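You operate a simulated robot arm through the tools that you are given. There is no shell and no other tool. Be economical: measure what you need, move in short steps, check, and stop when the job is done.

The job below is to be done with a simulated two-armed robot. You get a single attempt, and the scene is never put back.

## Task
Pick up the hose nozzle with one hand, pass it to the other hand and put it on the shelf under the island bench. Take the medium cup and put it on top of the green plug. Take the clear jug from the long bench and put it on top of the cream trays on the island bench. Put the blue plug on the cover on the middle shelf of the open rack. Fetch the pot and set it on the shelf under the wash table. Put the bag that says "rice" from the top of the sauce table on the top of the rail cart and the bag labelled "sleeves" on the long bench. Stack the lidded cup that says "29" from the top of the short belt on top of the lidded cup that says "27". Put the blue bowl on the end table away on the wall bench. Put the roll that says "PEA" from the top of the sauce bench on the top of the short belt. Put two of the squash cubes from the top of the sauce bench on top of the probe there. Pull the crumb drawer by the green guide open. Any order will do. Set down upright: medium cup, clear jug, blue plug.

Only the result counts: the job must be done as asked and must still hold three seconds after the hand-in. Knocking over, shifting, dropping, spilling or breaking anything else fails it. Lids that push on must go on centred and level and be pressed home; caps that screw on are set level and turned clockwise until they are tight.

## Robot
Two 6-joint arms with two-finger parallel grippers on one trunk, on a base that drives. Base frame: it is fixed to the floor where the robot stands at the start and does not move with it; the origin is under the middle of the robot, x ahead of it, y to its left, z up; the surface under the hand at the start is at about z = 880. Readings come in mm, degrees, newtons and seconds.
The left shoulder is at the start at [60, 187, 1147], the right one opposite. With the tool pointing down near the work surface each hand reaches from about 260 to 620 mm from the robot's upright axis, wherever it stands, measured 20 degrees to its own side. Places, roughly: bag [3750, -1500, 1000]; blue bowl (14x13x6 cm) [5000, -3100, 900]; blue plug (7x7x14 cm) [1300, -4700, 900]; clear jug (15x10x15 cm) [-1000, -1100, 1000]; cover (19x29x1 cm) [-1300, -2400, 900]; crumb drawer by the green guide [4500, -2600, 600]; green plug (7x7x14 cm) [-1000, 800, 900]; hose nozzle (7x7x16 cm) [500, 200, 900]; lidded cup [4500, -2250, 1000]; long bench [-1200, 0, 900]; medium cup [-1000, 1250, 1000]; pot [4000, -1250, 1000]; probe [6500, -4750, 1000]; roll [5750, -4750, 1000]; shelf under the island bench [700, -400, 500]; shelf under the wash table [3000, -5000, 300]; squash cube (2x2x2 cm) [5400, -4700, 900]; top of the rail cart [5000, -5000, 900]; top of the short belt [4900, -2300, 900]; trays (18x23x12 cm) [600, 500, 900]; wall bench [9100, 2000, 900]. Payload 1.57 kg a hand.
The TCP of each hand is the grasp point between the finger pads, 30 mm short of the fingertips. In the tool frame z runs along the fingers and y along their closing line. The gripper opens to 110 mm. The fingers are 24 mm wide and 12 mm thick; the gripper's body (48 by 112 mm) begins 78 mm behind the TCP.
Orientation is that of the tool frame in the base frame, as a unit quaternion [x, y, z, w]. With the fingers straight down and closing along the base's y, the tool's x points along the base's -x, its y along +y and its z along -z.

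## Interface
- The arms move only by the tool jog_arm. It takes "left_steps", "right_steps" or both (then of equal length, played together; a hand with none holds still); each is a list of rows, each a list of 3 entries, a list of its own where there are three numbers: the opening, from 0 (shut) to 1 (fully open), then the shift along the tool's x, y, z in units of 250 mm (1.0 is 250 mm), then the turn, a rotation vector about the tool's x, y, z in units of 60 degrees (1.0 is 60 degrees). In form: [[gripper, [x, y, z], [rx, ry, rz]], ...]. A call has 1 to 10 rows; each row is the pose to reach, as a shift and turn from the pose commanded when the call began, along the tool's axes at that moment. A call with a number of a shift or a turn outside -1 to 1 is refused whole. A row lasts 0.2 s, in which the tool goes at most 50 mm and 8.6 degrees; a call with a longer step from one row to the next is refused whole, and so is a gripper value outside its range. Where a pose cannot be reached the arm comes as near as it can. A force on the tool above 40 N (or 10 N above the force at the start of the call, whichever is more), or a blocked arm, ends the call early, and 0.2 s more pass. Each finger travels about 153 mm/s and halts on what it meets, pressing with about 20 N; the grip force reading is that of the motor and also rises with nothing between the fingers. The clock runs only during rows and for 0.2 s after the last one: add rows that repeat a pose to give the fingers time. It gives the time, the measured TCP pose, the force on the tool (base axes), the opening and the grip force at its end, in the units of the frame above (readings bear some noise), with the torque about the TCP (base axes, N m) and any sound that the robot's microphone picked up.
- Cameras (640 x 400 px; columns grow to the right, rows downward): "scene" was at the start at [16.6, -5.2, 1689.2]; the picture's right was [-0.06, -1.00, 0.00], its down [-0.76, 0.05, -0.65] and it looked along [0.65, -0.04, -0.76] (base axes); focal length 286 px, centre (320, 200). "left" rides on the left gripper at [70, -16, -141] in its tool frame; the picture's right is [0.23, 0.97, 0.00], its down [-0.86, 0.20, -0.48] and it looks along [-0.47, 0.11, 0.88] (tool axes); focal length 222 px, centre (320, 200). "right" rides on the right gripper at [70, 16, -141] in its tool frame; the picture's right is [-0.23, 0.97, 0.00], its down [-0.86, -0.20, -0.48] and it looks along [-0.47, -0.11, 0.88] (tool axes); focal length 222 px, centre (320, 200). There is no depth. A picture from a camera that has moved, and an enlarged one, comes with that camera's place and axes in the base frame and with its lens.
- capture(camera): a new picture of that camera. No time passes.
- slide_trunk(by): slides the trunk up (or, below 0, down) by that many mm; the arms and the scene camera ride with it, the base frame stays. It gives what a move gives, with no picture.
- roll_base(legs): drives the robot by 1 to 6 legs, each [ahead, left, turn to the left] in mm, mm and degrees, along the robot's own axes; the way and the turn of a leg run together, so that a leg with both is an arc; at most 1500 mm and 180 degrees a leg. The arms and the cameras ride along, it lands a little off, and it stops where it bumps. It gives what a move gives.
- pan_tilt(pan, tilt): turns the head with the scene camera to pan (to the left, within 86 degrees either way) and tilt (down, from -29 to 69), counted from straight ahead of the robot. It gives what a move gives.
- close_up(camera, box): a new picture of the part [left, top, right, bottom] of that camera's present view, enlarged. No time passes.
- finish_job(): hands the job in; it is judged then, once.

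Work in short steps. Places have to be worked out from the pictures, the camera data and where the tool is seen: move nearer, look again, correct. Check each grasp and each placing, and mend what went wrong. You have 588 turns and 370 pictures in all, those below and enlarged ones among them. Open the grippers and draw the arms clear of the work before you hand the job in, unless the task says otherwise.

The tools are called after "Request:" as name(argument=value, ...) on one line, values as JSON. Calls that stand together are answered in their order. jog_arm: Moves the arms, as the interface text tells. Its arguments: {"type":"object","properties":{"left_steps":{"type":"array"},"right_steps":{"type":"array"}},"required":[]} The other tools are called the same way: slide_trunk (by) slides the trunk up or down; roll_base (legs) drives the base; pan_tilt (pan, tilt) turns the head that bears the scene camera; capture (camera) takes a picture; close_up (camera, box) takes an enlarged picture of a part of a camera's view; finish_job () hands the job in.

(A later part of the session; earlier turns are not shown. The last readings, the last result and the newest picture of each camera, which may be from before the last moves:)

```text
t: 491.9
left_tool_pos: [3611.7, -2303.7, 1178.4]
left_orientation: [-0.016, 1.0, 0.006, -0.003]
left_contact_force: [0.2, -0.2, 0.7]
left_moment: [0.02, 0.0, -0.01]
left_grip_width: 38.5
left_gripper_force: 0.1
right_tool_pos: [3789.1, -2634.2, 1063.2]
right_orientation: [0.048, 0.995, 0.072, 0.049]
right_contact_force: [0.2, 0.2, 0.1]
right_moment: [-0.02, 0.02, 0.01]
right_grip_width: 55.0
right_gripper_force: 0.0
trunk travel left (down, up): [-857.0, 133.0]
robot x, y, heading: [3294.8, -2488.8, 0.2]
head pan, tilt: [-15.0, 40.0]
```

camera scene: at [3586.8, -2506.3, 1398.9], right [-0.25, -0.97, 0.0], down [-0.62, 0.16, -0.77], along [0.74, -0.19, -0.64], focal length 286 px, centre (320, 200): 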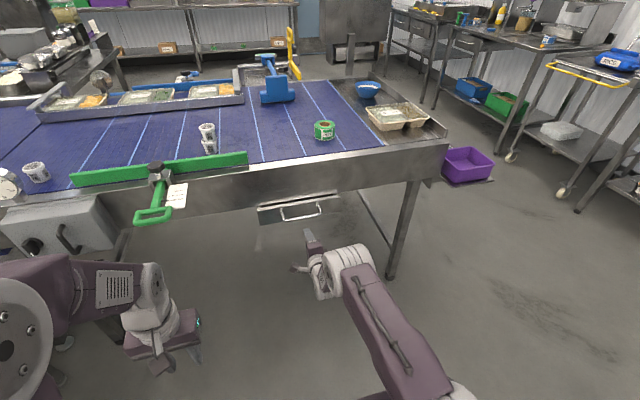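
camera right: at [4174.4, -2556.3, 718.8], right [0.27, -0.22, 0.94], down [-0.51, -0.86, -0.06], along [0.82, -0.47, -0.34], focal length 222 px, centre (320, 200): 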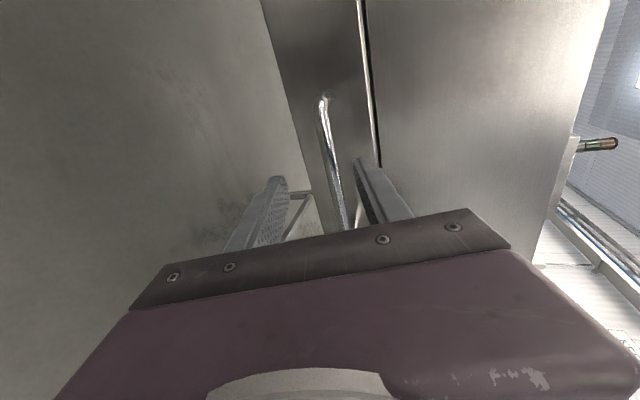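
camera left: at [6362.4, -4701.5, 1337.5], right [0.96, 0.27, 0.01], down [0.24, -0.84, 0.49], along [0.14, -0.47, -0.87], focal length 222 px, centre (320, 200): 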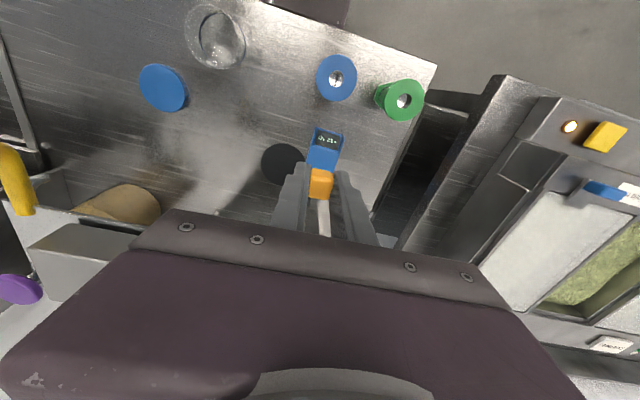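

Request:
jog_arm(right_steps=[[0.5, [0.15, 0, -0.06], [0.035, 0.024, -0.023]], [0.5, [0.3, 0, -0.12], [0.07, 0.048, -0.046]], [0.5, [0.45, 0, -0.18], [0.105, 0.072, -0.07]], [0.5, [0.6, 0, -0.24], [0.1375, 0.094, -0.092]], [0.5, [0.72, 0, -0.3], [0.1375, 0.094, -0.092]], [0.5, [0.72, 0, -0.3], [0.1375, 0.094, -0.092]]])

Request:
roll_base(legs=[[0, -1500, 0], [900, 0, 0], [870, 0, 0], [0, 0, 90]])

Request:
pan_tilt(pan=10, tilt=40)

Request:
capture(camera="scene")

```text
t: 493.3
left_tool_pos: [3612.3, -2303.0, 1178.8]
left_orientation: [-0.016, 1.0, 0.006, -0.003]
left_contact_force: [-1.0, -0.7, -0.2]
left_moment: [0.03, 0.01, -0.01]
left_grip_width: 38.6
left_gripper_force: 0.0
right_tool_pos: [3584.5, -2628.1, 1086.6]
right_orientation: [-0.002, 1.0, 0.023, 0.006]
right_contact_force: [-1.1, -0.8, -0.4]
right_moment: [0.01, 0.0, 0.02]
right_grip_width: 54.8
right_gripper_force: 0.1
right hand out of reach, approached as far as the arm can: row 1, 2, 3, 4, 5, 6
trunk travel left (down, up): [-857.0, 133.0]
robot x, y, heading: [3295.6, -2484.3, 0.2]
head pan, tilt: [-15.0, 40.0]
```

```text
t: 513.0
left_tool_pos: [4891.4, -3638.4, 1178.1]
left_orientation: [0.715, -0.699, -0.002, 0.006]
left_contact_force: [-0.7, -0.4, -0.6]
left_moment: [-0.03, 0.0, 0.01]
left_grip_width: 38.5
left_gripper_force: 0.1
right_tool_pos: [5215.2, -3670.4, 1088.0]
right_orientation: [-0.705, 0.709, 0.02, -0.011]
right_contact_force: [0.5, 0.2, 0.8]
right_moment: [-0.01, 0.01, -0.01]
right_grip_width: 55.1
right_gripper_force: 0.2
trunk travel left (down, up): [-857.0, 133.0]
robot x, y, heading: [5065.3, -3959.1, 89.8]
head pan, tilt: [-15.0, 40.0]
```

```text
t: 513.9
left_tool_pos: [4891.7, -3639.0, 1178.6]
left_orientation: [0.714, -0.7, -0.002, 0.006]
left_contact_force: [0.0, -0.3, -0.2]
left_moment: [-0.01, 0.0, 0.02]
left_grip_width: 38.5
left_gripper_force: 0.0
right_tool_pos: [5215.6, -3669.3, 1088.5]
right_orientation: [-0.705, 0.709, 0.021, -0.011]
right_contact_force: [0.3, 0.5, -0.1]
right_moment: [-0.05, 0.01, -0.01]
right_grip_width: 54.7
right_gripper_force: 0.1
trunk travel left (down, up): [-857.0, 133.0]
robot x, y, heading: [5071.2, -3963.7, 89.7]
head pan, tilt: [10.0, 40.0]
```

```text
128 pictures are left
camera scene: at [5055.4, -3934.3, 1784.9], right [0.99, 0.17, 0.0], down [0.11, -0.63, -0.77], along [-0.13, 0.76, -0.64], focal length 286 px, centre (320, 200)
```

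scene: 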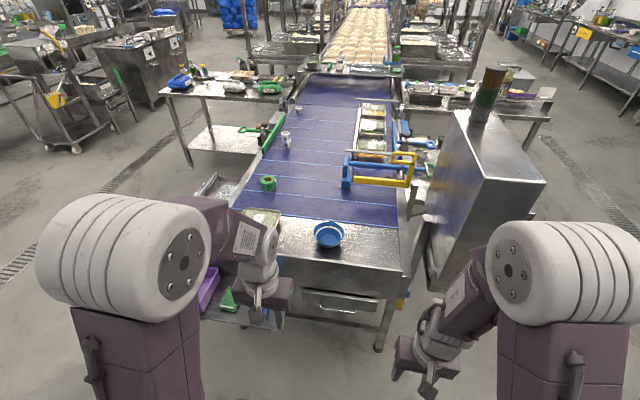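

The bowl is at ≈(4951, −3102). I'll pinch its east wall with the left hand; I drive 290 mm in and bring the hand above it.

Request:
roll_base(legs=[[280, 0, 0]])

Request:
jog_arm(left_steps=[[0.6, [-0.15, -0.08, 0.05], [0, 0, 0]], [0.6, [-0.3, -0.16, 0.1], [0, 0, 0]], [0.6, [-0.45, -0.24, 0.16], [0, 0, 0]], [0.6, [-0.6, -0.32, 0.24], [0, 0, 0]], [0.6, [-0.75, -0.4, 0.32], [0, 0, 0]], [0.6, [-0.86, -0.46, 0.36], [0, 0, 0]], [0.6, [-0.86, -0.46, 0.36], [0, 0, 0]]])

Request:
capture(camera="left")

```text
t: 515.8
left_tool_pos: [4891.5, -3361.1, 1178.6]
left_orientation: [0.715, -0.699, -0.003, 0.005]
left_contact_force: [0.2, 0.1, -0.1]
left_moment: [0.0, 0.0, 0.04]
left_grip_width: 38.5
left_gripper_force: 0.1
right_tool_pos: [5216.4, -3391.0, 1089.1]
right_orientation: [-0.705, 0.709, 0.021, -0.011]
right_contact_force: [0.9, 0.2, -0.1]
right_moment: [0.02, 0.02, 0.02]
right_grip_width: 55.1
right_gripper_force: 0.0
trunk travel left (down, up): [-857.0, 133.0]
robot x, y, heading: [5069.1, -3676.6, 89.9]
head pan, tilt: [10.0, 40.0]
```

```text
t: 517.4
left_tool_pos: [5001.0, -3142.6, 1085.2]
left_orientation: [0.714, -0.7, -0.002, 0.006]
left_contact_force: [-0.5, -1.2, -0.3]
left_moment: [0.02, 0.02, -0.02]
left_grip_width: 66.5
left_gripper_force: 0.1
right_tool_pos: [5215.4, -3390.3, 1088.1]
right_orientation: [-0.706, 0.708, 0.02, -0.011]
right_contact_force: [0.0, 0.1, -0.1]
right_moment: [-0.03, 0.0, 0.03]
right_grip_width: 55.0
right_gripper_force: 0.0
trunk travel left (down, up): [-857.0, 133.0]
robot x, y, heading: [5073.9, -3676.1, 89.5]
head pan, tilt: [10.0, 40.0]
```

```text
127 pictures are left
camera left: at [5022.1, -3209.2, 1227.2], right [-0.97, -0.25, 0.01], down [-0.21, 0.85, 0.48], along [-0.13, 0.46, -0.88], focal length 222 px, centre (320, 200)
```

left: 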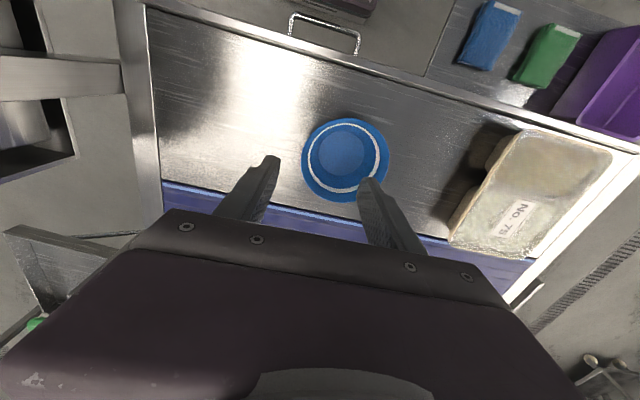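

Bowl centre (4956, −3119), rim Ø≈128. I descend straddling the east wall and close.

Request:
jog_arm(left_steps=[[0.45, [-0.093, -0.054, 0.12], [0, 0, 0]], [0.45, [-0.093, -0.054, 0.28], [0, 0, 0]], [0.45, [-0.093, -0.054, 0.44], [0, 0, 0]], [0.45, [-0.093, -0.054, 0.58], [0, 0, 0]], [0.45, [-0.093, -0.054, 0.66], [0, 0, 0]], [0.45, [-0.093, -0.054, 0.71], [0, 0, 0]], [0.45, [-0.093, -0.054, 0.71], [0, 0, 0]], [0, [-0.093, -0.054, 0.71], [0, 0, 0]], [0, [-0.093, -0.054, 0.71], [0, 0, 0]]])

Request:
capture(camera="left")

```text
t: 519.4
left_tool_pos: [5011.2, -3123.3, 911.9]
left_orientation: [0.715, -0.699, -0.004, 0.005]
left_contact_force: [-0.6, 3.3, 12.1]
left_moment: [-0.09, 0.94, -0.3]
left_grip_width: 21.4
left_gripper_force: 19.5
left hand out of reach, approached as far as the arm can: row 6, 7, 8, 9
right_tool_pos: [5217.3, -3390.6, 1088.5]
right_orientation: [-0.706, 0.708, 0.021, -0.013]
right_contact_force: [-0.6, 0.2, -0.4]
right_moment: [-0.01, -0.02, 0.03]
right_grip_width: 55.2
right_gripper_force: 0.0
trunk travel left (down, up): [-857.0, 133.0]
robot x, y, heading: [5073.0, -3678.2, 89.9]
head pan, tilt: [10.0, 40.0]
```

```text
126 pictures are left
camera left: at [5031.4, -3191.4, 1052.0], right [-0.97, -0.25, 0.01], down [-0.21, 0.85, 0.48], along [-0.13, 0.46, -0.88], focal length 222 px, centre (320, 200)
```

left: 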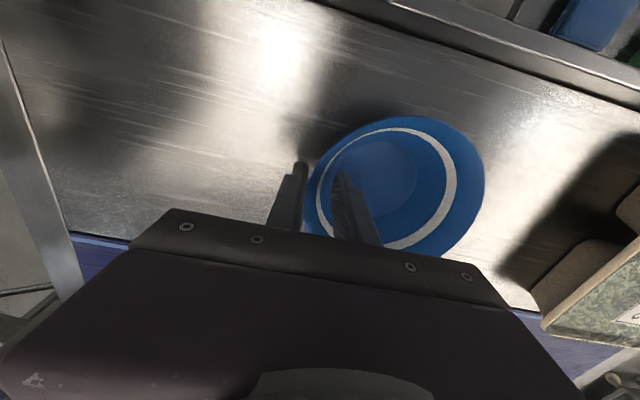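

Gripping the wall. I lift slowly and check.

Request:
jog_arm(left_steps=[[0, [0, 0, -0.03], [0, 0, 0]], [0, [0, 0, -0.08], [0, 0, 0]], [0, [0, 0, -0.16], [0, 0, 0]], [0, [0, 0, -0.28], [0, 0, 0]], [0, [0.06, 0, -0.42], [0, 0, 0]], [0, [0.2, 0, -0.54], [0, 0, 0]]])

Request:
capture(camera="left")

```text
t: 520.8
left_tool_pos: [5013.3, -3175.9, 1047.4]
left_orientation: [0.715, -0.699, -0.003, 0.004]
left_contact_force: [0.6, -0.4, 0.4]
left_moment: [0.0, -0.02, 0.0]
left_grip_width: 5.5
left_gripper_force: 20.5
right_tool_pos: [5216.8, -3391.0, 1088.0]
right_orientation: [-0.705, 0.709, 0.022, -0.012]
right_contact_force: [0.6, 0.4, 0.3]
right_moment: [0.04, -0.01, 0.0]
right_grip_width: 55.1
right_gripper_force: 0.1
trunk travel left (down, up): [-857.0, 133.0]
robot x, y, heading: [5071.3, -3678.3, 89.9]
head pan, tilt: [10.0, 40.0]
```

```text
125 pictures are left
camera left: at [5034.0, -3242.8, 1187.4], right [-0.97, -0.25, 0.01], down [-0.21, 0.85, 0.48], along [-0.13, 0.46, -0.88], focal length 222 px, centre (320, 200)
```

left: 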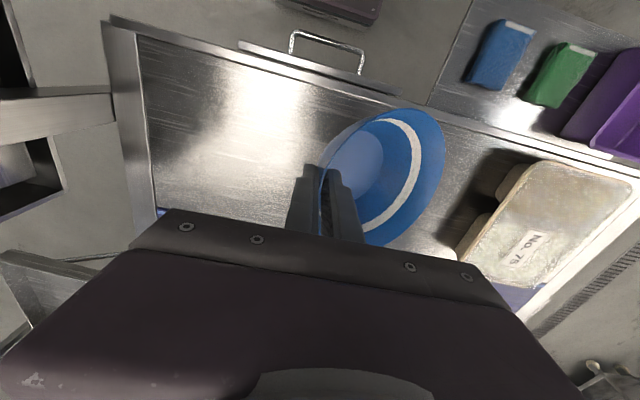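

The bowl is held by its wall. I back away and turn east to find the route to the wall bench.

Request:
jog_arm(left_steps=[[0, [0.16, 0.1, -0.04], [0, 0, 0]], [0, [0.32, 0.2, -0.08], [0, 0, 0]], [0, [0.48, 0.3, -0.12], [0, 0, 0]]])

Request:
roll_base(legs=[[-270, 0, 0], [0, 0, -90]])

Request:
pan_tilt(pan=20, tilt=18)

Request:
capture(camera="scene")

Request:
pan_tilt(pan=70, tilt=15)

Request:
capture(camera="scene")

```text
t: 521.6
left_tool_pos: [4940.3, -3296.3, 1077.9]
left_orientation: [0.714, -0.7, -0.003, 0.005]
left_contact_force: [0.7, -0.6, -0.4]
left_moment: [0.01, -0.03, -0.04]
left_grip_width: 5.3
left_gripper_force: 20.3
right_tool_pos: [5216.1, -3389.8, 1088.5]
right_orientation: [-0.705, 0.709, 0.02, -0.012]
right_contact_force: [-0.3, 0.2, -0.1]
right_moment: [0.03, 0.0, 0.02]
right_grip_width: 55.1
right_gripper_force: 0.0
trunk travel left (down, up): [-857.0, 133.0]
robot x, y, heading: [5068.1, -3675.6, 89.7]
head pan, tilt: [10.0, 40.0]
```

```text
t: 527.4
left_tool_pos: [5452.8, -3816.2, 1076.6]
left_orientation: [-0.008, 1.0, 0.006, -0.003]
left_contact_force: [-0.4, -0.2, -0.9]
left_moment: [-0.01, -0.02, 0.0]
left_grip_width: 5.2
left_gripper_force: 19.7
right_tool_pos: [5357.8, -4092.3, 1087.8]
right_orientation: [0.006, 1.0, 0.022, 0.007]
right_contact_force: [0.4, -0.2, -1.1]
right_moment: [0.01, -0.01, -0.04]
right_grip_width: 54.9
right_gripper_force: 0.1
trunk travel left (down, up): [-857.0, 133.0]
robot x, y, heading: [5070.5, -3948.8, -0.3]
head pan, tilt: [10.0, 40.0]
```

```text
t: 528.2
left_tool_pos: [5453.9, -3818.0, 1076.9]
left_orientation: [-0.008, 1.0, 0.006, -0.003]
left_contact_force: [-0.6, 0.3, -0.7]
left_moment: [-0.01, 0.05, -0.03]
left_grip_width: 5.1
left_gripper_force: 19.6
right_tool_pos: [5358.5, -4091.5, 1087.6]
right_orientation: [0.006, 1.0, 0.023, 0.006]
right_contact_force: [-0.7, 0.6, -0.1]
right_moment: [0.0, 0.0, 0.0]
right_grip_width: 55.2
right_gripper_force: 0.0
trunk travel left (down, up): [-857.0, 133.0]
robot x, y, heading: [5072.1, -3946.4, -0.6]
head pan, tilt: [20.0, 18.0]
```

```text
124 pictures are left
camera scene: at [5098.4, -3914.6, 1819.5], right [0.33, -0.94, 0.0], down [-0.29, -0.1, -0.95], along [0.9, 0.32, -0.31], focal length 286 px, centre (320, 200)
```

scene: 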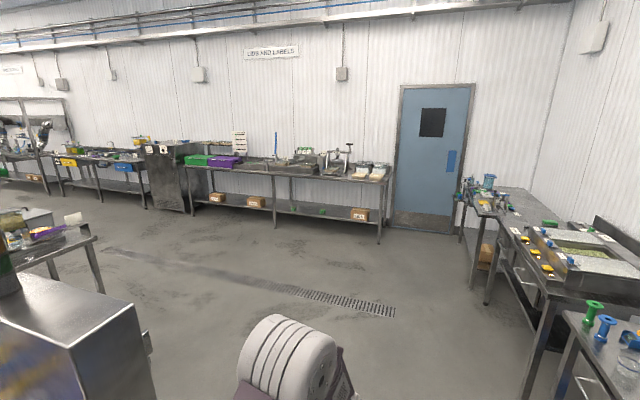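

```text
t: 529.4
left_tool_pos: [5453.5, -3817.6, 1075.7]
left_orientation: [-0.008, 1.0, 0.006, -0.002]
left_contact_force: [-0.8, -0.1, -0.9]
left_moment: [-0.01, 0.01, 0.0]
left_grip_width: 5.2
left_gripper_force: 20.0
right_tool_pos: [5357.8, -4092.3, 1088.6]
right_orientation: [0.006, 1.0, 0.022, 0.005]
right_contact_force: [-0.2, -0.6, 0.2]
right_moment: [0.01, 0.02, -0.01]
right_grip_width: 55.1
right_gripper_force: 0.1
trunk travel left (down, up): [-857.0, 133.0]
robot x, y, heading: [5068.0, -3947.0, -0.9]
head pan, tilt: [70.0, 15.0]
```

```text
123 pictures are left
camera scene: at [5043.4, -3858.1, 1824.5], right [0.94, -0.35, 0.0], down [-0.09, -0.24, -0.97], along [0.34, 0.9, -0.26], focal length 286 px, centre (320, 200)
```

scene: 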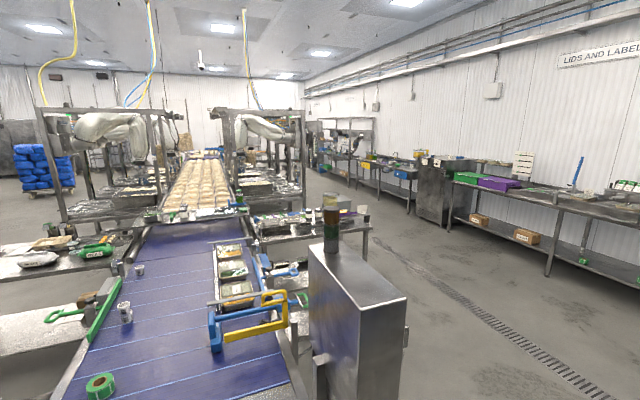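

The east aisle is open; the wall bench lies around y 1040–3300, front x≈8900. I drive there in long legs.

Request:
roll_base(legs=[[1500, 0, 0.9], [830, 0, 0], [0, 1500, 0], [0, 1500, 0], [0, 1500, 0], [0, 1400, 0]])

Request:
pan_tilt(pan=0, tilt=20)

Request:
capture(camera="scene")

```text
t: 568.4
left_tool_pos: [7786.6, 2051.3, 1076.5]
left_orientation: [-0.009, 1.0, 0.006, -0.003]
left_contact_force: [0.6, -0.7, -0.5]
left_moment: [-0.05, -0.01, 0.01]
left_grip_width: 4.9
left_gripper_force: 20.2
right_tool_pos: [7692.3, 1778.2, 1088.4]
right_orientation: [0.005, 1.0, 0.024, 0.006]
right_contact_force: [0.9, -0.7, 0.4]
right_moment: [-0.01, 0.0, -0.04]
right_grip_width: 55.1
right_gripper_force: 0.0
trunk travel left (down, up): [-857.0, 133.0]
robot x, y, heading: [7402.4, 1921.3, -0.8]
head pan, tilt: [70.0, 15.0]
```

```text
t: 569.8
left_tool_pos: [7787.8, 2053.1, 1077.2]
left_orientation: [-0.009, 1.0, 0.006, -0.003]
left_contact_force: [0.2, -0.6, -0.8]
left_moment: [-0.05, -0.01, -0.01]
left_grip_width: 5.1
left_gripper_force: 20.2
right_tool_pos: [7691.6, 1778.5, 1088.7]
right_orientation: [0.004, 1.0, 0.023, 0.006]
right_contact_force: [0.1, -0.9, 0.0]
right_moment: [0.0, 0.02, -0.01]
right_grip_width: 55.2
right_gripper_force: 0.0
trunk travel left (down, up): [-857.0, 133.0]
robot x, y, heading: [7408.3, 1920.0, -0.6]
head pan, tilt: [0.0, 20.0]
```

```text
122 pictures are left
camera scene: at [7436.8, 1924.4, 1816.4], right [-0.01, -1.0, 0.0], down [-0.34, 0.0, -0.94], along [0.94, -0.01, -0.34], focal length 286 px, centre (320, 200)
```

scene: 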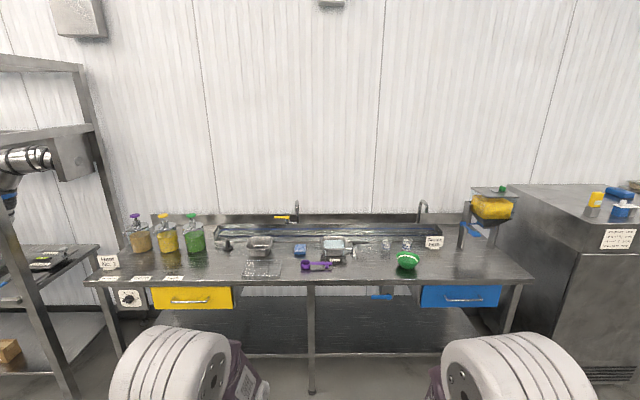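

The wall bench has clear space near (8805, 1630). I position the robot for the left hand there.

Request:
roll_base(legs=[[0, -505, 0.6], [800, 0, 0]])

Request:
pan_tilt(pan=8, tilt=42)

Request:
capture(camera="scene")

```text
t: 576.7
left_tool_pos: [8578.8, 1549.1, 1076.6]
left_orientation: [-0.013, 1.0, 0.007, -0.002]
left_contact_force: [-0.5, -0.7, 0.0]
left_moment: [0.0, 0.0, 0.01]
left_grip_width: 4.8
left_gripper_force: 19.9
right_tool_pos: [8487.0, 1274.8, 1088.1]
right_orientation: [0.0, 1.0, 0.023, 0.007]
right_contact_force: [-1.5, 0.2, 0.3]
right_moment: [0.0, 0.0, 0.03]
right_grip_width: 54.8
right_gripper_force: 0.0
trunk travel left (down, up): [-857.0, 133.0]
robot x, y, heading: [8199.2, 1420.1, -0.1]
head pan, tilt: [0.0, 20.0]
```

```text
t: 577.5
left_tool_pos: [8581.1, 1550.2, 1076.6]
left_orientation: [-0.013, 1.0, 0.006, -0.003]
left_contact_force: [0.2, 0.3, -1.0]
left_moment: [-0.02, -0.01, 0.0]
left_grip_width: 4.7
left_gripper_force: 20.1
right_tool_pos: [8488.8, 1274.6, 1088.8]
right_orientation: [0.0, 1.0, 0.022, 0.006]
right_contact_force: [0.1, 0.6, 0.1]
right_moment: [-0.02, 0.01, -0.04]
right_grip_width: 55.0
right_gripper_force: 0.1
trunk travel left (down, up): [-857.0, 133.0]
robot x, y, heading: [8197.7, 1417.6, -0.1]
head pan, tilt: [8.0, 42.0]
```

```text
121 pictures are left
camera scene: at [8222.1, 1429.4, 1782.1], right [0.14, -0.99, 0.0], down [-0.66, -0.09, -0.74], along [0.74, 0.1, -0.67], focal length 286 px, centre (320, 200)
```

scene: 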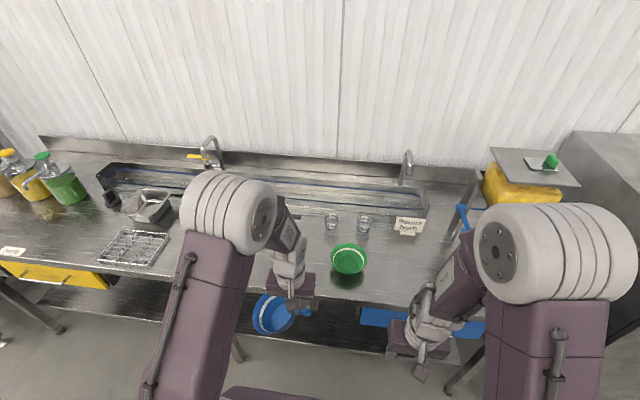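

I extend the left hand over the free spot and tilt it ~26° to level the bowl.

Request:
jog_arm(left_steps=[[0, [-0.14, 0.02, 0], [-0.07, 0, 0]], [0, [-0.28, 0.04, 0], [-0.14, 0, 0]], [0, [-0.42, 0.06, 0], [-0.21, 0, 0]], [0, [-0.56, 0.08, 0], [-0.28, 0, 0]], [0, [-0.7, 0.1, 0.0], [-0.35, 0, 0]], [0, [-0.84, 0.12, 0.04], [-0.43, 0, 0]], [0, [-0.84, 0.12, 0.08], [-0.43, 0, 0]]])

Request:
capture(camera="left")

Request:
close_up(camera="scene", box=[210, 190, 410, 330])

```text
t: 579.1
left_tool_pos: [8777.2, 1586.9, 1057.0]
left_orientation: [-0.013, 0.973, 0.229, -0.006]
left_contact_force: [-0.7, 0.0, 0.0]
left_moment: [-0.02, 0.03, 0.04]
left_grip_width: 4.6
left_gripper_force: 20.1
left hand out of reach, approached as far as the arm can: row 6, 7
right_tool_pos: [8487.2, 1274.2, 1088.4]
right_orientation: [0.001, 1.0, 0.023, 0.006]
right_contact_force: [0.8, 0.9, -0.3]
right_moment: [0.0, 0.0, 0.01]
right_grip_width: 55.2
right_gripper_force: 0.0
trunk travel left (down, up): [-857.0, 133.0]
robot x, y, heading: [8200.0, 1417.0, -0.0]
head pan, tilt: [8.0, 42.0]
```

```text
120 pictures are left
camera left: at [8711.3, 1508.8, 1174.0], right [-0.25, 0.86, 0.44], down [0.86, -0.01, 0.51], along [0.45, 0.5, -0.74], focal length 222 px, centre (320, 200)
```

left: 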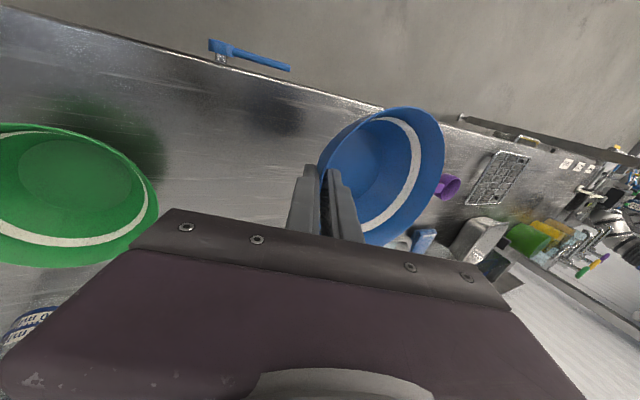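

```text
2.86 times, centred on (310, 260) of scene
camera zoom: at [8220.7, 1429.5, 1782.0], right [0.14, -0.99, 0.0], down [-0.66, -0.09, -0.74], along [0.74, 0.1, -0.67], focal length 818 px, centre (349, 29)
```

zoom: 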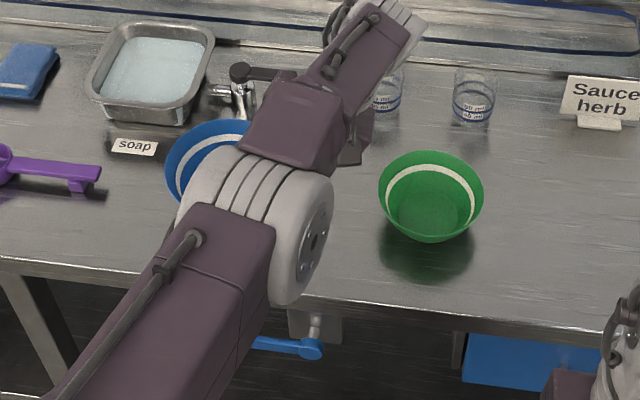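

The bowl hangs over clear bench. I lower it vertically 85 mm and look at its attitude.

Request:
jog_arm(left_steps=[[0, [0, -0.04, 0.08], [0, 0, 0]], [0, [0, -0.08, 0.16], [0, 0, 0]], [0, [0, -0.12, 0.24], [0, 0, 0]], [0, [0, -0.15, 0.304], [0, 0, 0]], [0, [0, -0.15, 0.304], [0, 0, 0]]])

Request:
close_up(camera="scene", box=[180, 190, 380, 330])

Request:
capture(camera="left")

```text
t: 580.3
left_tool_pos: [8763.5, 1587.6, 974.3]
left_orientation: [-0.012, 0.973, 0.23, -0.005]
left_contact_force: [-0.5, 0.4, -0.5]
left_moment: [-0.06, 0.03, 0.01]
left_grip_width: 4.6
left_gripper_force: 20.3
left hand out of reach, approached as far as the arm can: row 2, 3, 4, 5
right_tool_pos: [8487.2, 1274.6, 1087.7]
right_orientation: [0.001, 1.0, 0.023, 0.006]
right_contact_force: [-0.6, -0.1, -0.5]
right_moment: [-0.02, -0.01, 0.01]
right_grip_width: 54.8
right_gripper_force: 0.0
trunk travel left (down, up): [-857.0, 133.0]
robot x, y, heading: [8199.7, 1418.9, -0.0]
head pan, tilt: [8.0, 42.0]
```

```text
2.86 times, centred on (280, 260) of scene
camera zoom: at [8221.6, 1429.5, 1782.0], right [0.14, -0.99, 0.0], down [-0.66, -0.09, -0.74], along [0.74, 0.1, -0.67], focal length 818 px, centre (434, 29)
```

zoom: 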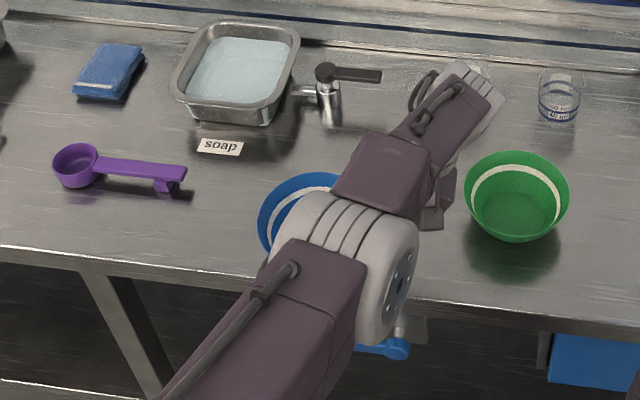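

```text
117 pictures are left
camera left: at [8696.9, 1509.3, 1092.4], right [-0.25, 0.87, 0.44], down [0.86, -0.01, 0.51], along [0.45, 0.5, -0.74], focal length 222 px, centre (320, 200)
```

left: 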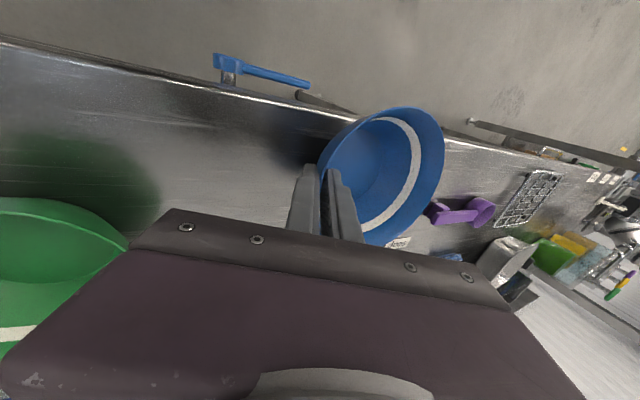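

I drive 55 mm forward so the bowl is well over the bench, then lower to contact.

Request:
roll_base(legs=[[55, 0, 0]])

Request:
jog_arm(left_steps=[[0, [0, -0.008, 0.016], [0, 0, 0]], [0, [0, -0.016, 0.032], [0, 0, 0]], [0, [0, -0.024, 0.048], [0, 0, 0]], [0, [0, -0.032, 0.064], [0, 0, 0]], [0, [0, -0.04, 0.08], [0, 0, 0]]])

```text
t: 581.3
left_tool_pos: [8811.3, 1586.8, 978.2]
left_orientation: [-0.013, 0.973, 0.229, -0.002]
left_contact_force: [-0.1, -0.1, 0.5]
left_moment: [-0.02, -0.05, 0.0]
left_grip_width: 4.6
left_gripper_force: 20.0
right_tool_pos: [8535.7, 1274.4, 1090.9]
right_orientation: [0.001, 1.0, 0.022, 0.008]
right_contact_force: [-0.5, 0.3, -0.1]
right_moment: [-0.01, -0.09, 0.0]
right_grip_width: 54.9
right_gripper_force: 0.1
trunk travel left (down, up): [-857.0, 133.0]
robot x, y, heading: [8255.2, 1417.2, -0.2]
head pan, tilt: [8.0, 42.0]
```

```text
t: 582.5
left_tool_pos: [8809.4, 1587.1, 952.7]
left_orientation: [-0.012, 0.973, 0.229, -0.005]
left_contact_force: [-1.5, 0.3, 1.7]
left_moment: [0.13, 0.16, 0.02]
left_grip_width: 4.7
left_gripper_force: 20.4
left hand out of reach, approached as far as the arm can: row 3, 4, 5
right_tool_pos: [8540.1, 1274.7, 1088.3]
right_orientation: [0.001, 1.0, 0.023, 0.006]
right_contact_force: [0.0, 0.6, 0.5]
right_moment: [0.02, -0.03, 0.0]
right_grip_width: 55.3
right_gripper_force: 0.1
trunk travel left (down, up): [-857.0, 133.0]
robot x, y, heading: [8256.0, 1418.1, 0.2]
head pan, tilt: [8.0, 42.0]
```

Request:
jog_arm(left_steps=[[0, [0, -0.006, 0.012], [0, 0, 0]], [0, [0, -0.012, 0.024], [0, 0, 0]], [0, [0, -0.018, 0.036], [0, 0, 0]]])

Request:
close_up(camera="left", box=[260, 70, 500, 250])

```text
t: 583.3
left_tool_pos: [8809.5, 1586.9, 943.9]
left_orientation: [-0.013, 0.973, 0.228, -0.004]
left_contact_force: [4.5, 2.6, 16.0]
left_moment: [0.58, 0.06, -0.22]
left_grip_width: 4.9
left_gripper_force: 19.8
right_tool_pos: [8541.6, 1275.3, 1089.4]
right_orientation: [0.001, 1.0, 0.023, 0.006]
right_contact_force: [0.2, 0.2, -0.3]
right_moment: [0.01, -0.04, 0.03]
right_grip_width: 55.0
right_gripper_force: 0.0
trunk travel left (down, up): [-857.0, 133.0]
robot x, y, heading: [8255.5, 1418.7, 0.2]
head pan, tilt: [8.0, 42.0]
```

```text
2.22 times, centred on (380, 160) of left
camera zoom: at [8741.5, 1509.6, 1063.3], right [-0.25, 0.87, 0.44], down [0.86, -0.01, 0.52], along [0.45, 0.5, -0.74], focal length 494 px, centre (187, 289)
```

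zoom: 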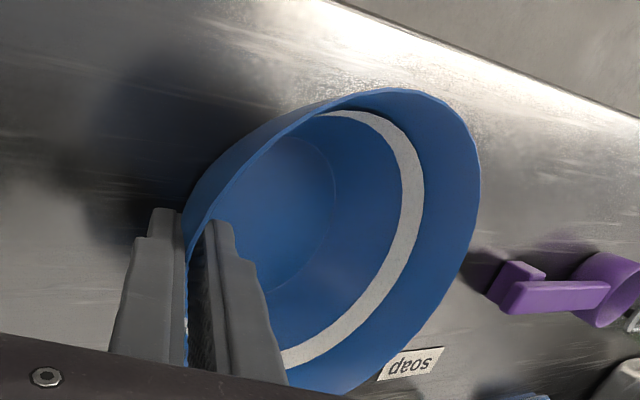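

Contact with the bench at 16 N. I open slightly and withdraw along the tool axis.

Request:
jog_arm(left_steps=[[0.1, [0, 0, 0], [0, 0, 0]], [0.25, [0, 0, 0], [0, 0, 0]], [0.25, [0, 0, 0], [0, 0, 0]], [0.25, [0, 0, -0.12], [0, 0, 0]], [0.25, [0, 0, -0.28], [0, 0, 0]], [0.25, [0, 0, -0.45], [0, 0, 0]], [0.25, [0, 0, -0.6], [0, 0, 0]]])

Request:
capture(camera="left")

```text
t: 584.9
left_tool_pos: [8812.9, 1519.5, 1078.0]
left_orientation: [-0.012, 0.973, 0.23, -0.005]
left_contact_force: [0.7, 0.2, -0.1]
left_moment: [0.03, -0.02, -0.01]
left_grip_width: 27.8
left_gripper_force: 0.1
right_tool_pos: [8541.5, 1274.8, 1088.5]
right_orientation: [0.001, 1.0, 0.024, 0.006]
right_contact_force: [-0.1, -0.5, 0.1]
right_moment: [0.03, 0.01, 0.01]
right_grip_width: 55.3
right_gripper_force: 0.0
trunk travel left (down, up): [-857.0, 133.0]
robot x, y, heading: [8253.0, 1417.2, 0.5]
head pan, tilt: [8.0, 42.0]
```

```text
115 pictures are left
camera left: at [8747.6, 1441.6, 1195.9], right [-0.25, 0.87, 0.44], down [0.86, -0.01, 0.51], along [0.45, 0.5, -0.74], focal length 222 px, centre (320, 200)
```

left: 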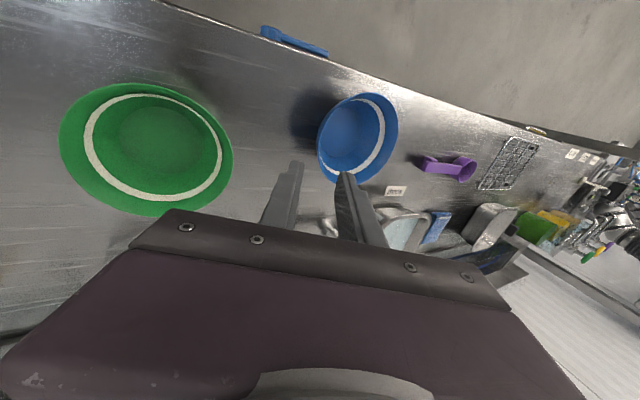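

The bowl rests upright on the wall bench. I straighten the left hand, retract, and drive back west to the sauce table for the jar.

Request:
jog_arm(left_steps=[[0.4, [0.1, 0, -0.1], [0.1, 0, 0]], [0.4, [0.25, 0, -0.16], [0.2, 0, 0]], [0.4, [0.42, 0, -0.2], [0.3, 0, 0]], [0.4, [0.6, 0, -0.22], [0.43, 0, 0]], [0.4, [0.78, 0.05, -0.22], [0.44, 0, 0]], [0.4, [0.92, 0.1, -0.22], [0.44, 0, 0]]])

Request:
roll_base(legs=[[-855, 0, -0.4], [0, -1500, 0], [0, -1500, 0], [0, -1500, 0], [0, -880, 0]])

Request:
roll_base(legs=[[-1500, 0, 0], [-1500, 0, 0], [-600, 0, 0], [0, 1500, 0], [0, 560, 0], [0, 0, 90]])

Request:
pan_tilt(pan=0, tilt=45)

Request:
capture(camera="scene")

```text
t: 586.3
left_tool_pos: [8582.6, 1513.6, 1139.2]
left_orientation: [-0.013, 1.0, -0.001, -0.001]
left_contact_force: [0.6, 0.2, 0.0]
left_moment: [0.0, 0.02, 0.0]
left_grip_width: 44.0
left_gripper_force: 0.1
right_tool_pos: [8541.3, 1274.7, 1089.0]
right_orientation: [0.001, 1.0, 0.022, 0.006]
right_contact_force: [0.7, -0.4, 0.0]
right_moment: [0.0, -0.01, -0.02]
right_grip_width: 55.0
right_gripper_force: 0.0
trunk travel left (down, up): [-857.0, 133.0]
robot x, y, heading: [8253.1, 1420.5, -0.2]
head pan, tilt: [8.0, 42.0]
```

```text
t: 616.2
left_tool_pos: [7641.3, -3872.9, 1138.4]
left_orientation: [-0.011, 1.0, 0.0, -0.002]
left_contact_force: [0.1, 0.0, 0.0]
left_moment: [-0.02, -0.02, -0.04]
left_grip_width: 44.0
left_gripper_force: 0.0
right_tool_pos: [7596.4, -4112.9, 1088.0]
right_orientation: [0.003, 1.0, 0.022, 0.007]
right_contact_force: [-0.4, -0.2, -0.3]
right_moment: [-0.01, -0.03, 0.01]
right_grip_width: 55.1
right_gripper_force: 0.1
trunk travel left (down, up): [-857.0, 133.0]
robot x, y, heading: [7308.6, -3966.0, -0.3]
head pan, tilt: [8.0, 42.0]
```

```text
t: 647.4
left_tool_pos: [3648.9, -1519.4, 1138.2]
left_orientation: [0.708, -0.706, 0.001, 0.002]
left_contact_force: [-0.2, 0.0, -0.8]
left_moment: [0.01, 0.01, 0.02]
left_grip_width: 44.0
left_gripper_force: 0.0
right_tool_pos: [3885.4, -1567.3, 1087.7]
right_orientation: [-0.698, 0.715, 0.02, -0.012]
right_contact_force: [-0.1, -0.4, -0.7]
right_moment: [-0.02, 0.03, -0.02]
right_grip_width: 55.2
right_gripper_force: 0.0
trunk travel left (down, up): [-857.0, 133.0]
robot x, y, heading: [3739.0, -1855.3, 88.9]
head pan, tilt: [8.0, 42.0]
```

```text
t: 648.0
left_tool_pos: [3648.6, -1519.4, 1138.5]
left_orientation: [0.709, -0.706, 0.001, 0.002]
left_contact_force: [0.2, 0.7, 0.4]
left_moment: [-0.01, -0.02, -0.04]
left_grip_width: 43.8
left_gripper_force: 0.1
right_tool_pos: [3886.1, -1567.0, 1088.3]
right_orientation: [-0.699, 0.715, 0.021, -0.011]
right_contact_force: [0.7, 0.3, 0.5]
right_moment: [0.02, 0.0, -0.04]
right_grip_width: 55.1
right_gripper_force: 0.1
trunk travel left (down, up): [-857.0, 133.0]
robot x, y, heading: [3736.7, -1849.3, 88.8]
head pan, tilt: [0.0, 45.0]
```

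```text
114 pictures are left
camera scene: at [3735.7, -1831.5, 1777.7], right [1.0, -0.02, 0.0], down [-0.02, -0.71, -0.71], along [0.02, 0.71, -0.71], focal length 286 px, centre (320, 200)
```

scene: 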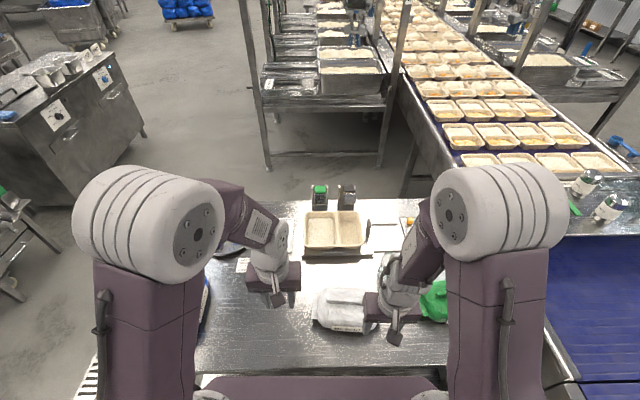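

Robot in place. I move so the right hand can approach the SESAME jar with a 45° pitch.

Request:
roll_base(legs=[[-115, -50, 1.1]])

Request:
jog_arm(right_steps=[[0.9, [-0.12, -0.033, 0.02], [0.005, -0.123, -0.003]], [0.9, [-0.24, -0.067, 0.04], [0.01, -0.247, -0.007]], [0.9, [-0.36, -0.1, 0.06], [0.015, -0.37, -0.01]], [0.9, [-0.48, -0.133, 0.08], [0.02, -0.493, -0.013]], [0.9, [-0.6, -0.167, 0.1], [0.025, -0.617, -0.017]], [0.9, [-0.72, -0.2, 0.12], [0.03, -0.74, -0.02]], [0.9, [-0.72, -0.2, 0.12], [0.03, -0.74, -0.02]]])

Request:
capture(camera="right")

```text
t: 649.3
left_tool_pos: [3689.6, -1635.7, 1137.6]
left_orientation: [0.716, -0.698, 0.002, 0.003]
left_contact_force: [0.1, -0.4, -0.1]
left_moment: [0.01, 0.01, -0.03]
left_grip_width: 44.1
left_gripper_force: 0.0
right_tool_pos: [3926.2, -1680.0, 1086.9]
right_orientation: [-0.705, 0.709, 0.02, -0.012]
right_contact_force: [-0.3, -0.1, -0.9]
right_moment: [-0.03, -0.01, 0.02]
right_grip_width: 54.7
right_gripper_force: 0.1
trunk travel left (down, up): [-857.0, 133.0]
robot x, y, heading: [3782.2, -1970.2, 90.0]
head pan, tilt: [0.0, 45.0]
```

```text
t: 650.9
left_tool_pos: [3689.9, -1636.5, 1139.1]
left_orientation: [0.716, -0.699, 0.001, 0.002]
left_contact_force: [-0.2, -0.9, 0.7]
left_moment: [0.02, 0.01, 0.03]
left_grip_width: 43.9
left_gripper_force: 0.0
right_tool_pos: [3977.4, -1499.9, 1057.6]
right_orientation: [-0.653, 0.653, 0.276, 0.268]
right_contact_force: [0.1, -1.2, 0.0]
right_moment: [-0.01, 0.01, -0.06]
right_grip_width: 98.8
right_gripper_force: 0.0
right hand out of reach, approached as far as the arm can: row 1, 2, 3
trunk travel left (down, up): [-857.0, 133.0]
robot x, y, heading: [3784.2, -1969.9, 89.8]
head pan, tilt: [0.0, 45.0]
```

```text
113 pictures are left
camera right: at [3962.5, -1650.7, 1107.4], right [-0.97, 0.16, 0.17], down [0.21, 0.26, 0.94], along [0.1, 0.95, -0.29], focal length 222 px, centre (320, 200)
```

right: 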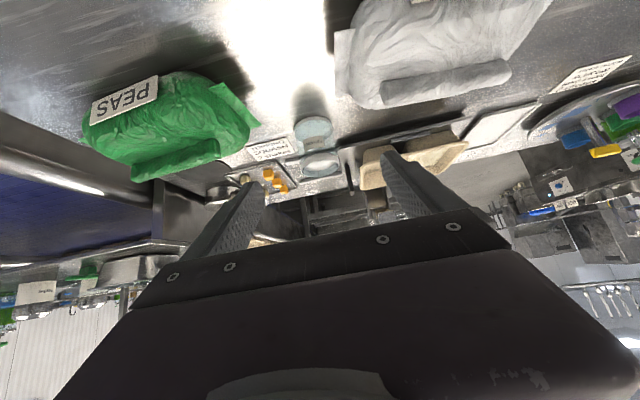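

Jar at ≈(3988, −1322), top z≈942. I advance along the tool axis in two stages.

Request:
jog_arm(right_steps=[[0.9, [-0.012, -0.016, 0.17], [0, 0, 0]], [0.9, [-0.024, -0.033, 0.34], [0, 0, 0]], [0.9, [-0.035, -0.049, 0.5], [0, 0, 0]], [0.9, [-0.035, -0.049, 0.6], [0, 0, 0]], [0.9, [-0.035, -0.049, 0.6], [0, 0, 0]]])

Request:
capture(camera="right")

```text
t: 652.1
left_tool_pos: [3689.7, -1636.9, 1139.6]
left_orientation: [0.715, -0.699, 0.001, 0.003]
left_contact_force: [0.2, 0.6, -0.4]
left_moment: [0.02, -0.02, 0.0]
left_grip_width: 44.0
left_gripper_force: 0.0
right_tool_pos: [3989.1, -1388.1, 957.1]
right_orientation: [-0.652, 0.653, 0.275, 0.268]
right_contact_force: [-1.3, 0.8, 0.6]
right_moment: [0.03, -0.01, -0.03]
right_grip_width: 99.1
right_gripper_force: 0.0
trunk travel left (down, up): [-857.0, 133.0]
robot x, y, heading: [3780.6, -1969.0, 89.8]
head pan, tilt: [0.0, 45.0]
```

```text
112 pictures are left
camera right: at [3973.6, -1539.0, 1007.8], right [-0.97, 0.16, 0.17], down [0.21, 0.27, 0.94], along [0.1, 0.95, -0.29], focal length 222 px, centre (320, 200)
```

right: 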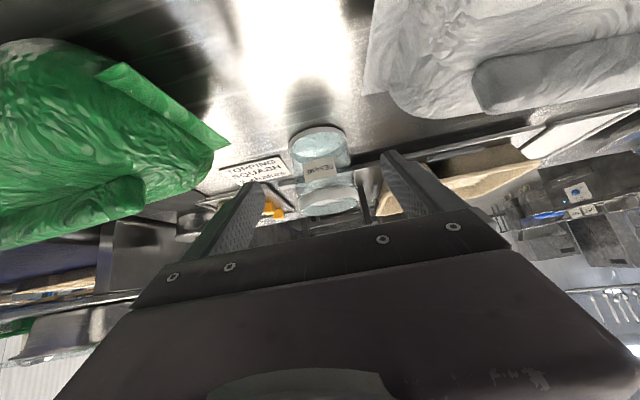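

Request:
jog_arm(right_steps=[[0.9, [0, 0, 0.1], [0, 0, 0]], [0.9, [0, 0, 0.2], [0, 0, 0]], [0.9, [0, 0, 0.28], [0, 0, 0]], [0.9, [0, 0, 0.28], [0, 0, 0]], [0, [0, 0, 0.28], [0, 0, 0]], [0, [0, 0, 0.28], [0, 0, 0]], [0, [0, 0, 0.28], [0, 0, 0]]])

Request:
close_up(camera="right", box=[200, 60, 440, 240])

```text
t: 653.7
left_tool_pos: [3690.1, -1636.8, 1137.9]
left_orientation: [0.716, -0.698, 0.002, 0.003]
left_contact_force: [-0.2, -1.0, -0.3]
left_moment: [0.02, -0.01, -0.01]
left_grip_width: 44.1
left_gripper_force: 0.0
right_tool_pos: [3988.3, -1338.0, 907.8]
right_orientation: [-0.653, 0.654, 0.274, 0.268]
right_contact_force: [-0.5, -0.5, 0.2]
right_moment: [-0.01, -0.02, 0.0]
right_grip_width: 0.1
right_gripper_force: 19.5
trunk travel left (down, up): [-857.0, 133.0]
robot x, y, heading: [3786.2, -1970.8, 89.7]
head pan, tilt: [0.0, 45.0]
```

```text
2.22 times, centred on (320, 150) of right
camera zoom: at [3972.3, -1489.7, 958.7], right [-0.97, 0.16, 0.17], down [0.21, 0.27, 0.94], along [0.1, 0.95, -0.29], focal length 494 px, centre (320, 311)
```

zoom: 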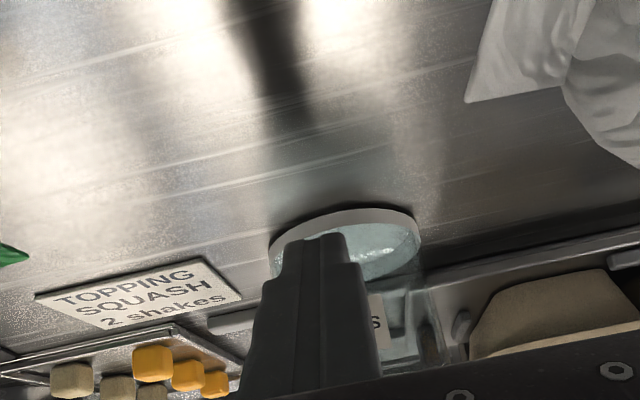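

The jar is actually further north, near (3980, −1268). I reopen, advance 55 mm and close.

Request:
jog_arm(right_steps=[[0.95, [0.0, 0, -0.02], [0, 0, 0]], [0.95, [0.0, 0.016, -0.02], [0, 0, 0]], [0.95, [0.0, 0.032, 0], [0, 0, 0]], [0.95, [-0.05, 0.032, 0.05], [0, 0, 0]], [0.95, [-0.1, 0.032, 0.1], [0, 0, 0]], [0.95, [-0.155, 0.032, 0.156], [0, 0, 0]], [0.95, [-0.155, 0.032, 0.156], [0, 0, 0]]])

Request:
close_up(camera="right", box=[200, 60, 440, 240])

```text
t: 655.3
left_tool_pos: [3689.5, -1637.6, 1138.4]
left_orientation: [0.716, -0.698, 0.002, 0.002]
left_contact_force: [-0.3, 0.3, -0.8]
left_moment: [-0.01, 0.02, 0.03]
left_grip_width: 44.0
left_gripper_force: 0.1
right_tool_pos: [3980.7, -1283.5, 909.3]
right_orientation: [-0.653, 0.653, 0.275, 0.268]
right_contact_force: [-0.6, 0.5, -0.5]
right_moment: [-0.01, 0.01, 0.04]
right_grip_width: 104.6
right_gripper_force: 0.1
trunk travel left (down, up): [-857.0, 133.0]
robot x, y, heading: [3782.0, -1963.9, 89.8]
head pan, tilt: [0.0, 45.0]
```

```text
2.22 times, centred on (320, 150) of right
camera zoom: at [3964.7, -1434.1, 959.2], right [-0.97, 0.16, 0.17], down [0.21, 0.27, 0.94], along [0.1, 0.95, -0.29], focal length 494 px, centre (320, 311)
```

zoom: 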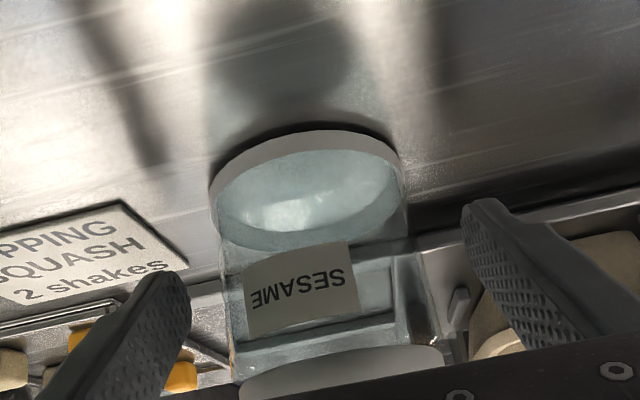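

Nicely aligned now. I close.

Request:
jog_arm(right_steps=[[0, [0, 0, 0.012], [0, 0, 0]], [0, [0, 0, 0.012], [0, 0, 0]], [0, [0, 0, 0.012], [0, 0, 0]]])

Request:
jog_arm(right_steps=[[0, [-0.02, 0, -0.02], [0, 0, 0]], [0, [-0.05, 0, -0.05], [0, 0, 0]], [0, [-0.1, 0, -0.1], [0, 0, 0]], [0, [-0.16, 0, -0.16], [0, 0, 0]], [0, [-0.24, 0, -0.24], [0, 0, 0]], [0, [-0.32, 0, -0.32], [0, 0, 0]]])

Request:
capture(camera="right")

```text
t: 656.1
left_tool_pos: [3690.4, -1638.5, 1138.3]
left_orientation: [0.716, -0.698, 0.001, 0.002]
left_contact_force: [-0.3, 0.5, 0.1]
left_moment: [-0.04, 0.0, 0.01]
left_grip_width: 43.9
left_gripper_force: 0.1
right_tool_pos: [3980.1, -1281.3, 907.9]
right_orientation: [0.653, -0.653, -0.276, -0.268]
right_contact_force: [1.6, 1.3, 6.4]
right_moment: [0.06, -0.17, 0.04]
right_grip_width: 68.9
right_gripper_force: 19.7
trunk travel left (down, up): [-857.0, 133.0]
robot x, y, heading: [3785.3, -1967.9, 90.0]
head pan, tilt: [0.0, 45.0]
```

```text
t: 657.5
left_tool_pos: [3689.1, -1638.1, 1138.9]
left_orientation: [0.716, -0.698, 0.002, 0.003]
left_contact_force: [0.2, -0.2, -0.8]
left_moment: [0.0, -0.01, 0.01]
left_grip_width: 44.2
left_gripper_force: 0.1
right_tool_pos: [3980.6, -1281.9, 1020.1]
right_orientation: [-0.653, 0.654, 0.274, 0.267]
right_contact_force: [0.2, 0.0, 0.2]
right_moment: [-0.06, -0.01, 0.02]
right_grip_width: 69.0
right_gripper_force: 20.1
trunk travel left (down, up): [-857.0, 133.0]
robot x, y, heading: [3785.5, -1972.9, 89.8]
head pan, tilt: [0.0, 45.0]
```

```text
109 pictures are left
camera right: at [3964.6, -1432.9, 1071.0], right [-0.97, 0.16, 0.17], down [0.21, 0.27, 0.94], along [0.1, 0.95, -0.29], focal length 222 px, centre (320, 200)
```

right: 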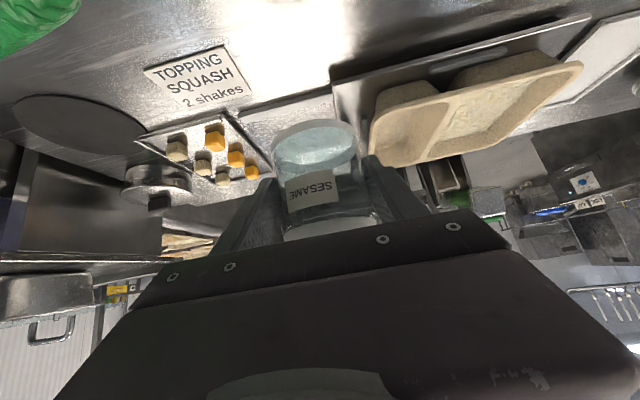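

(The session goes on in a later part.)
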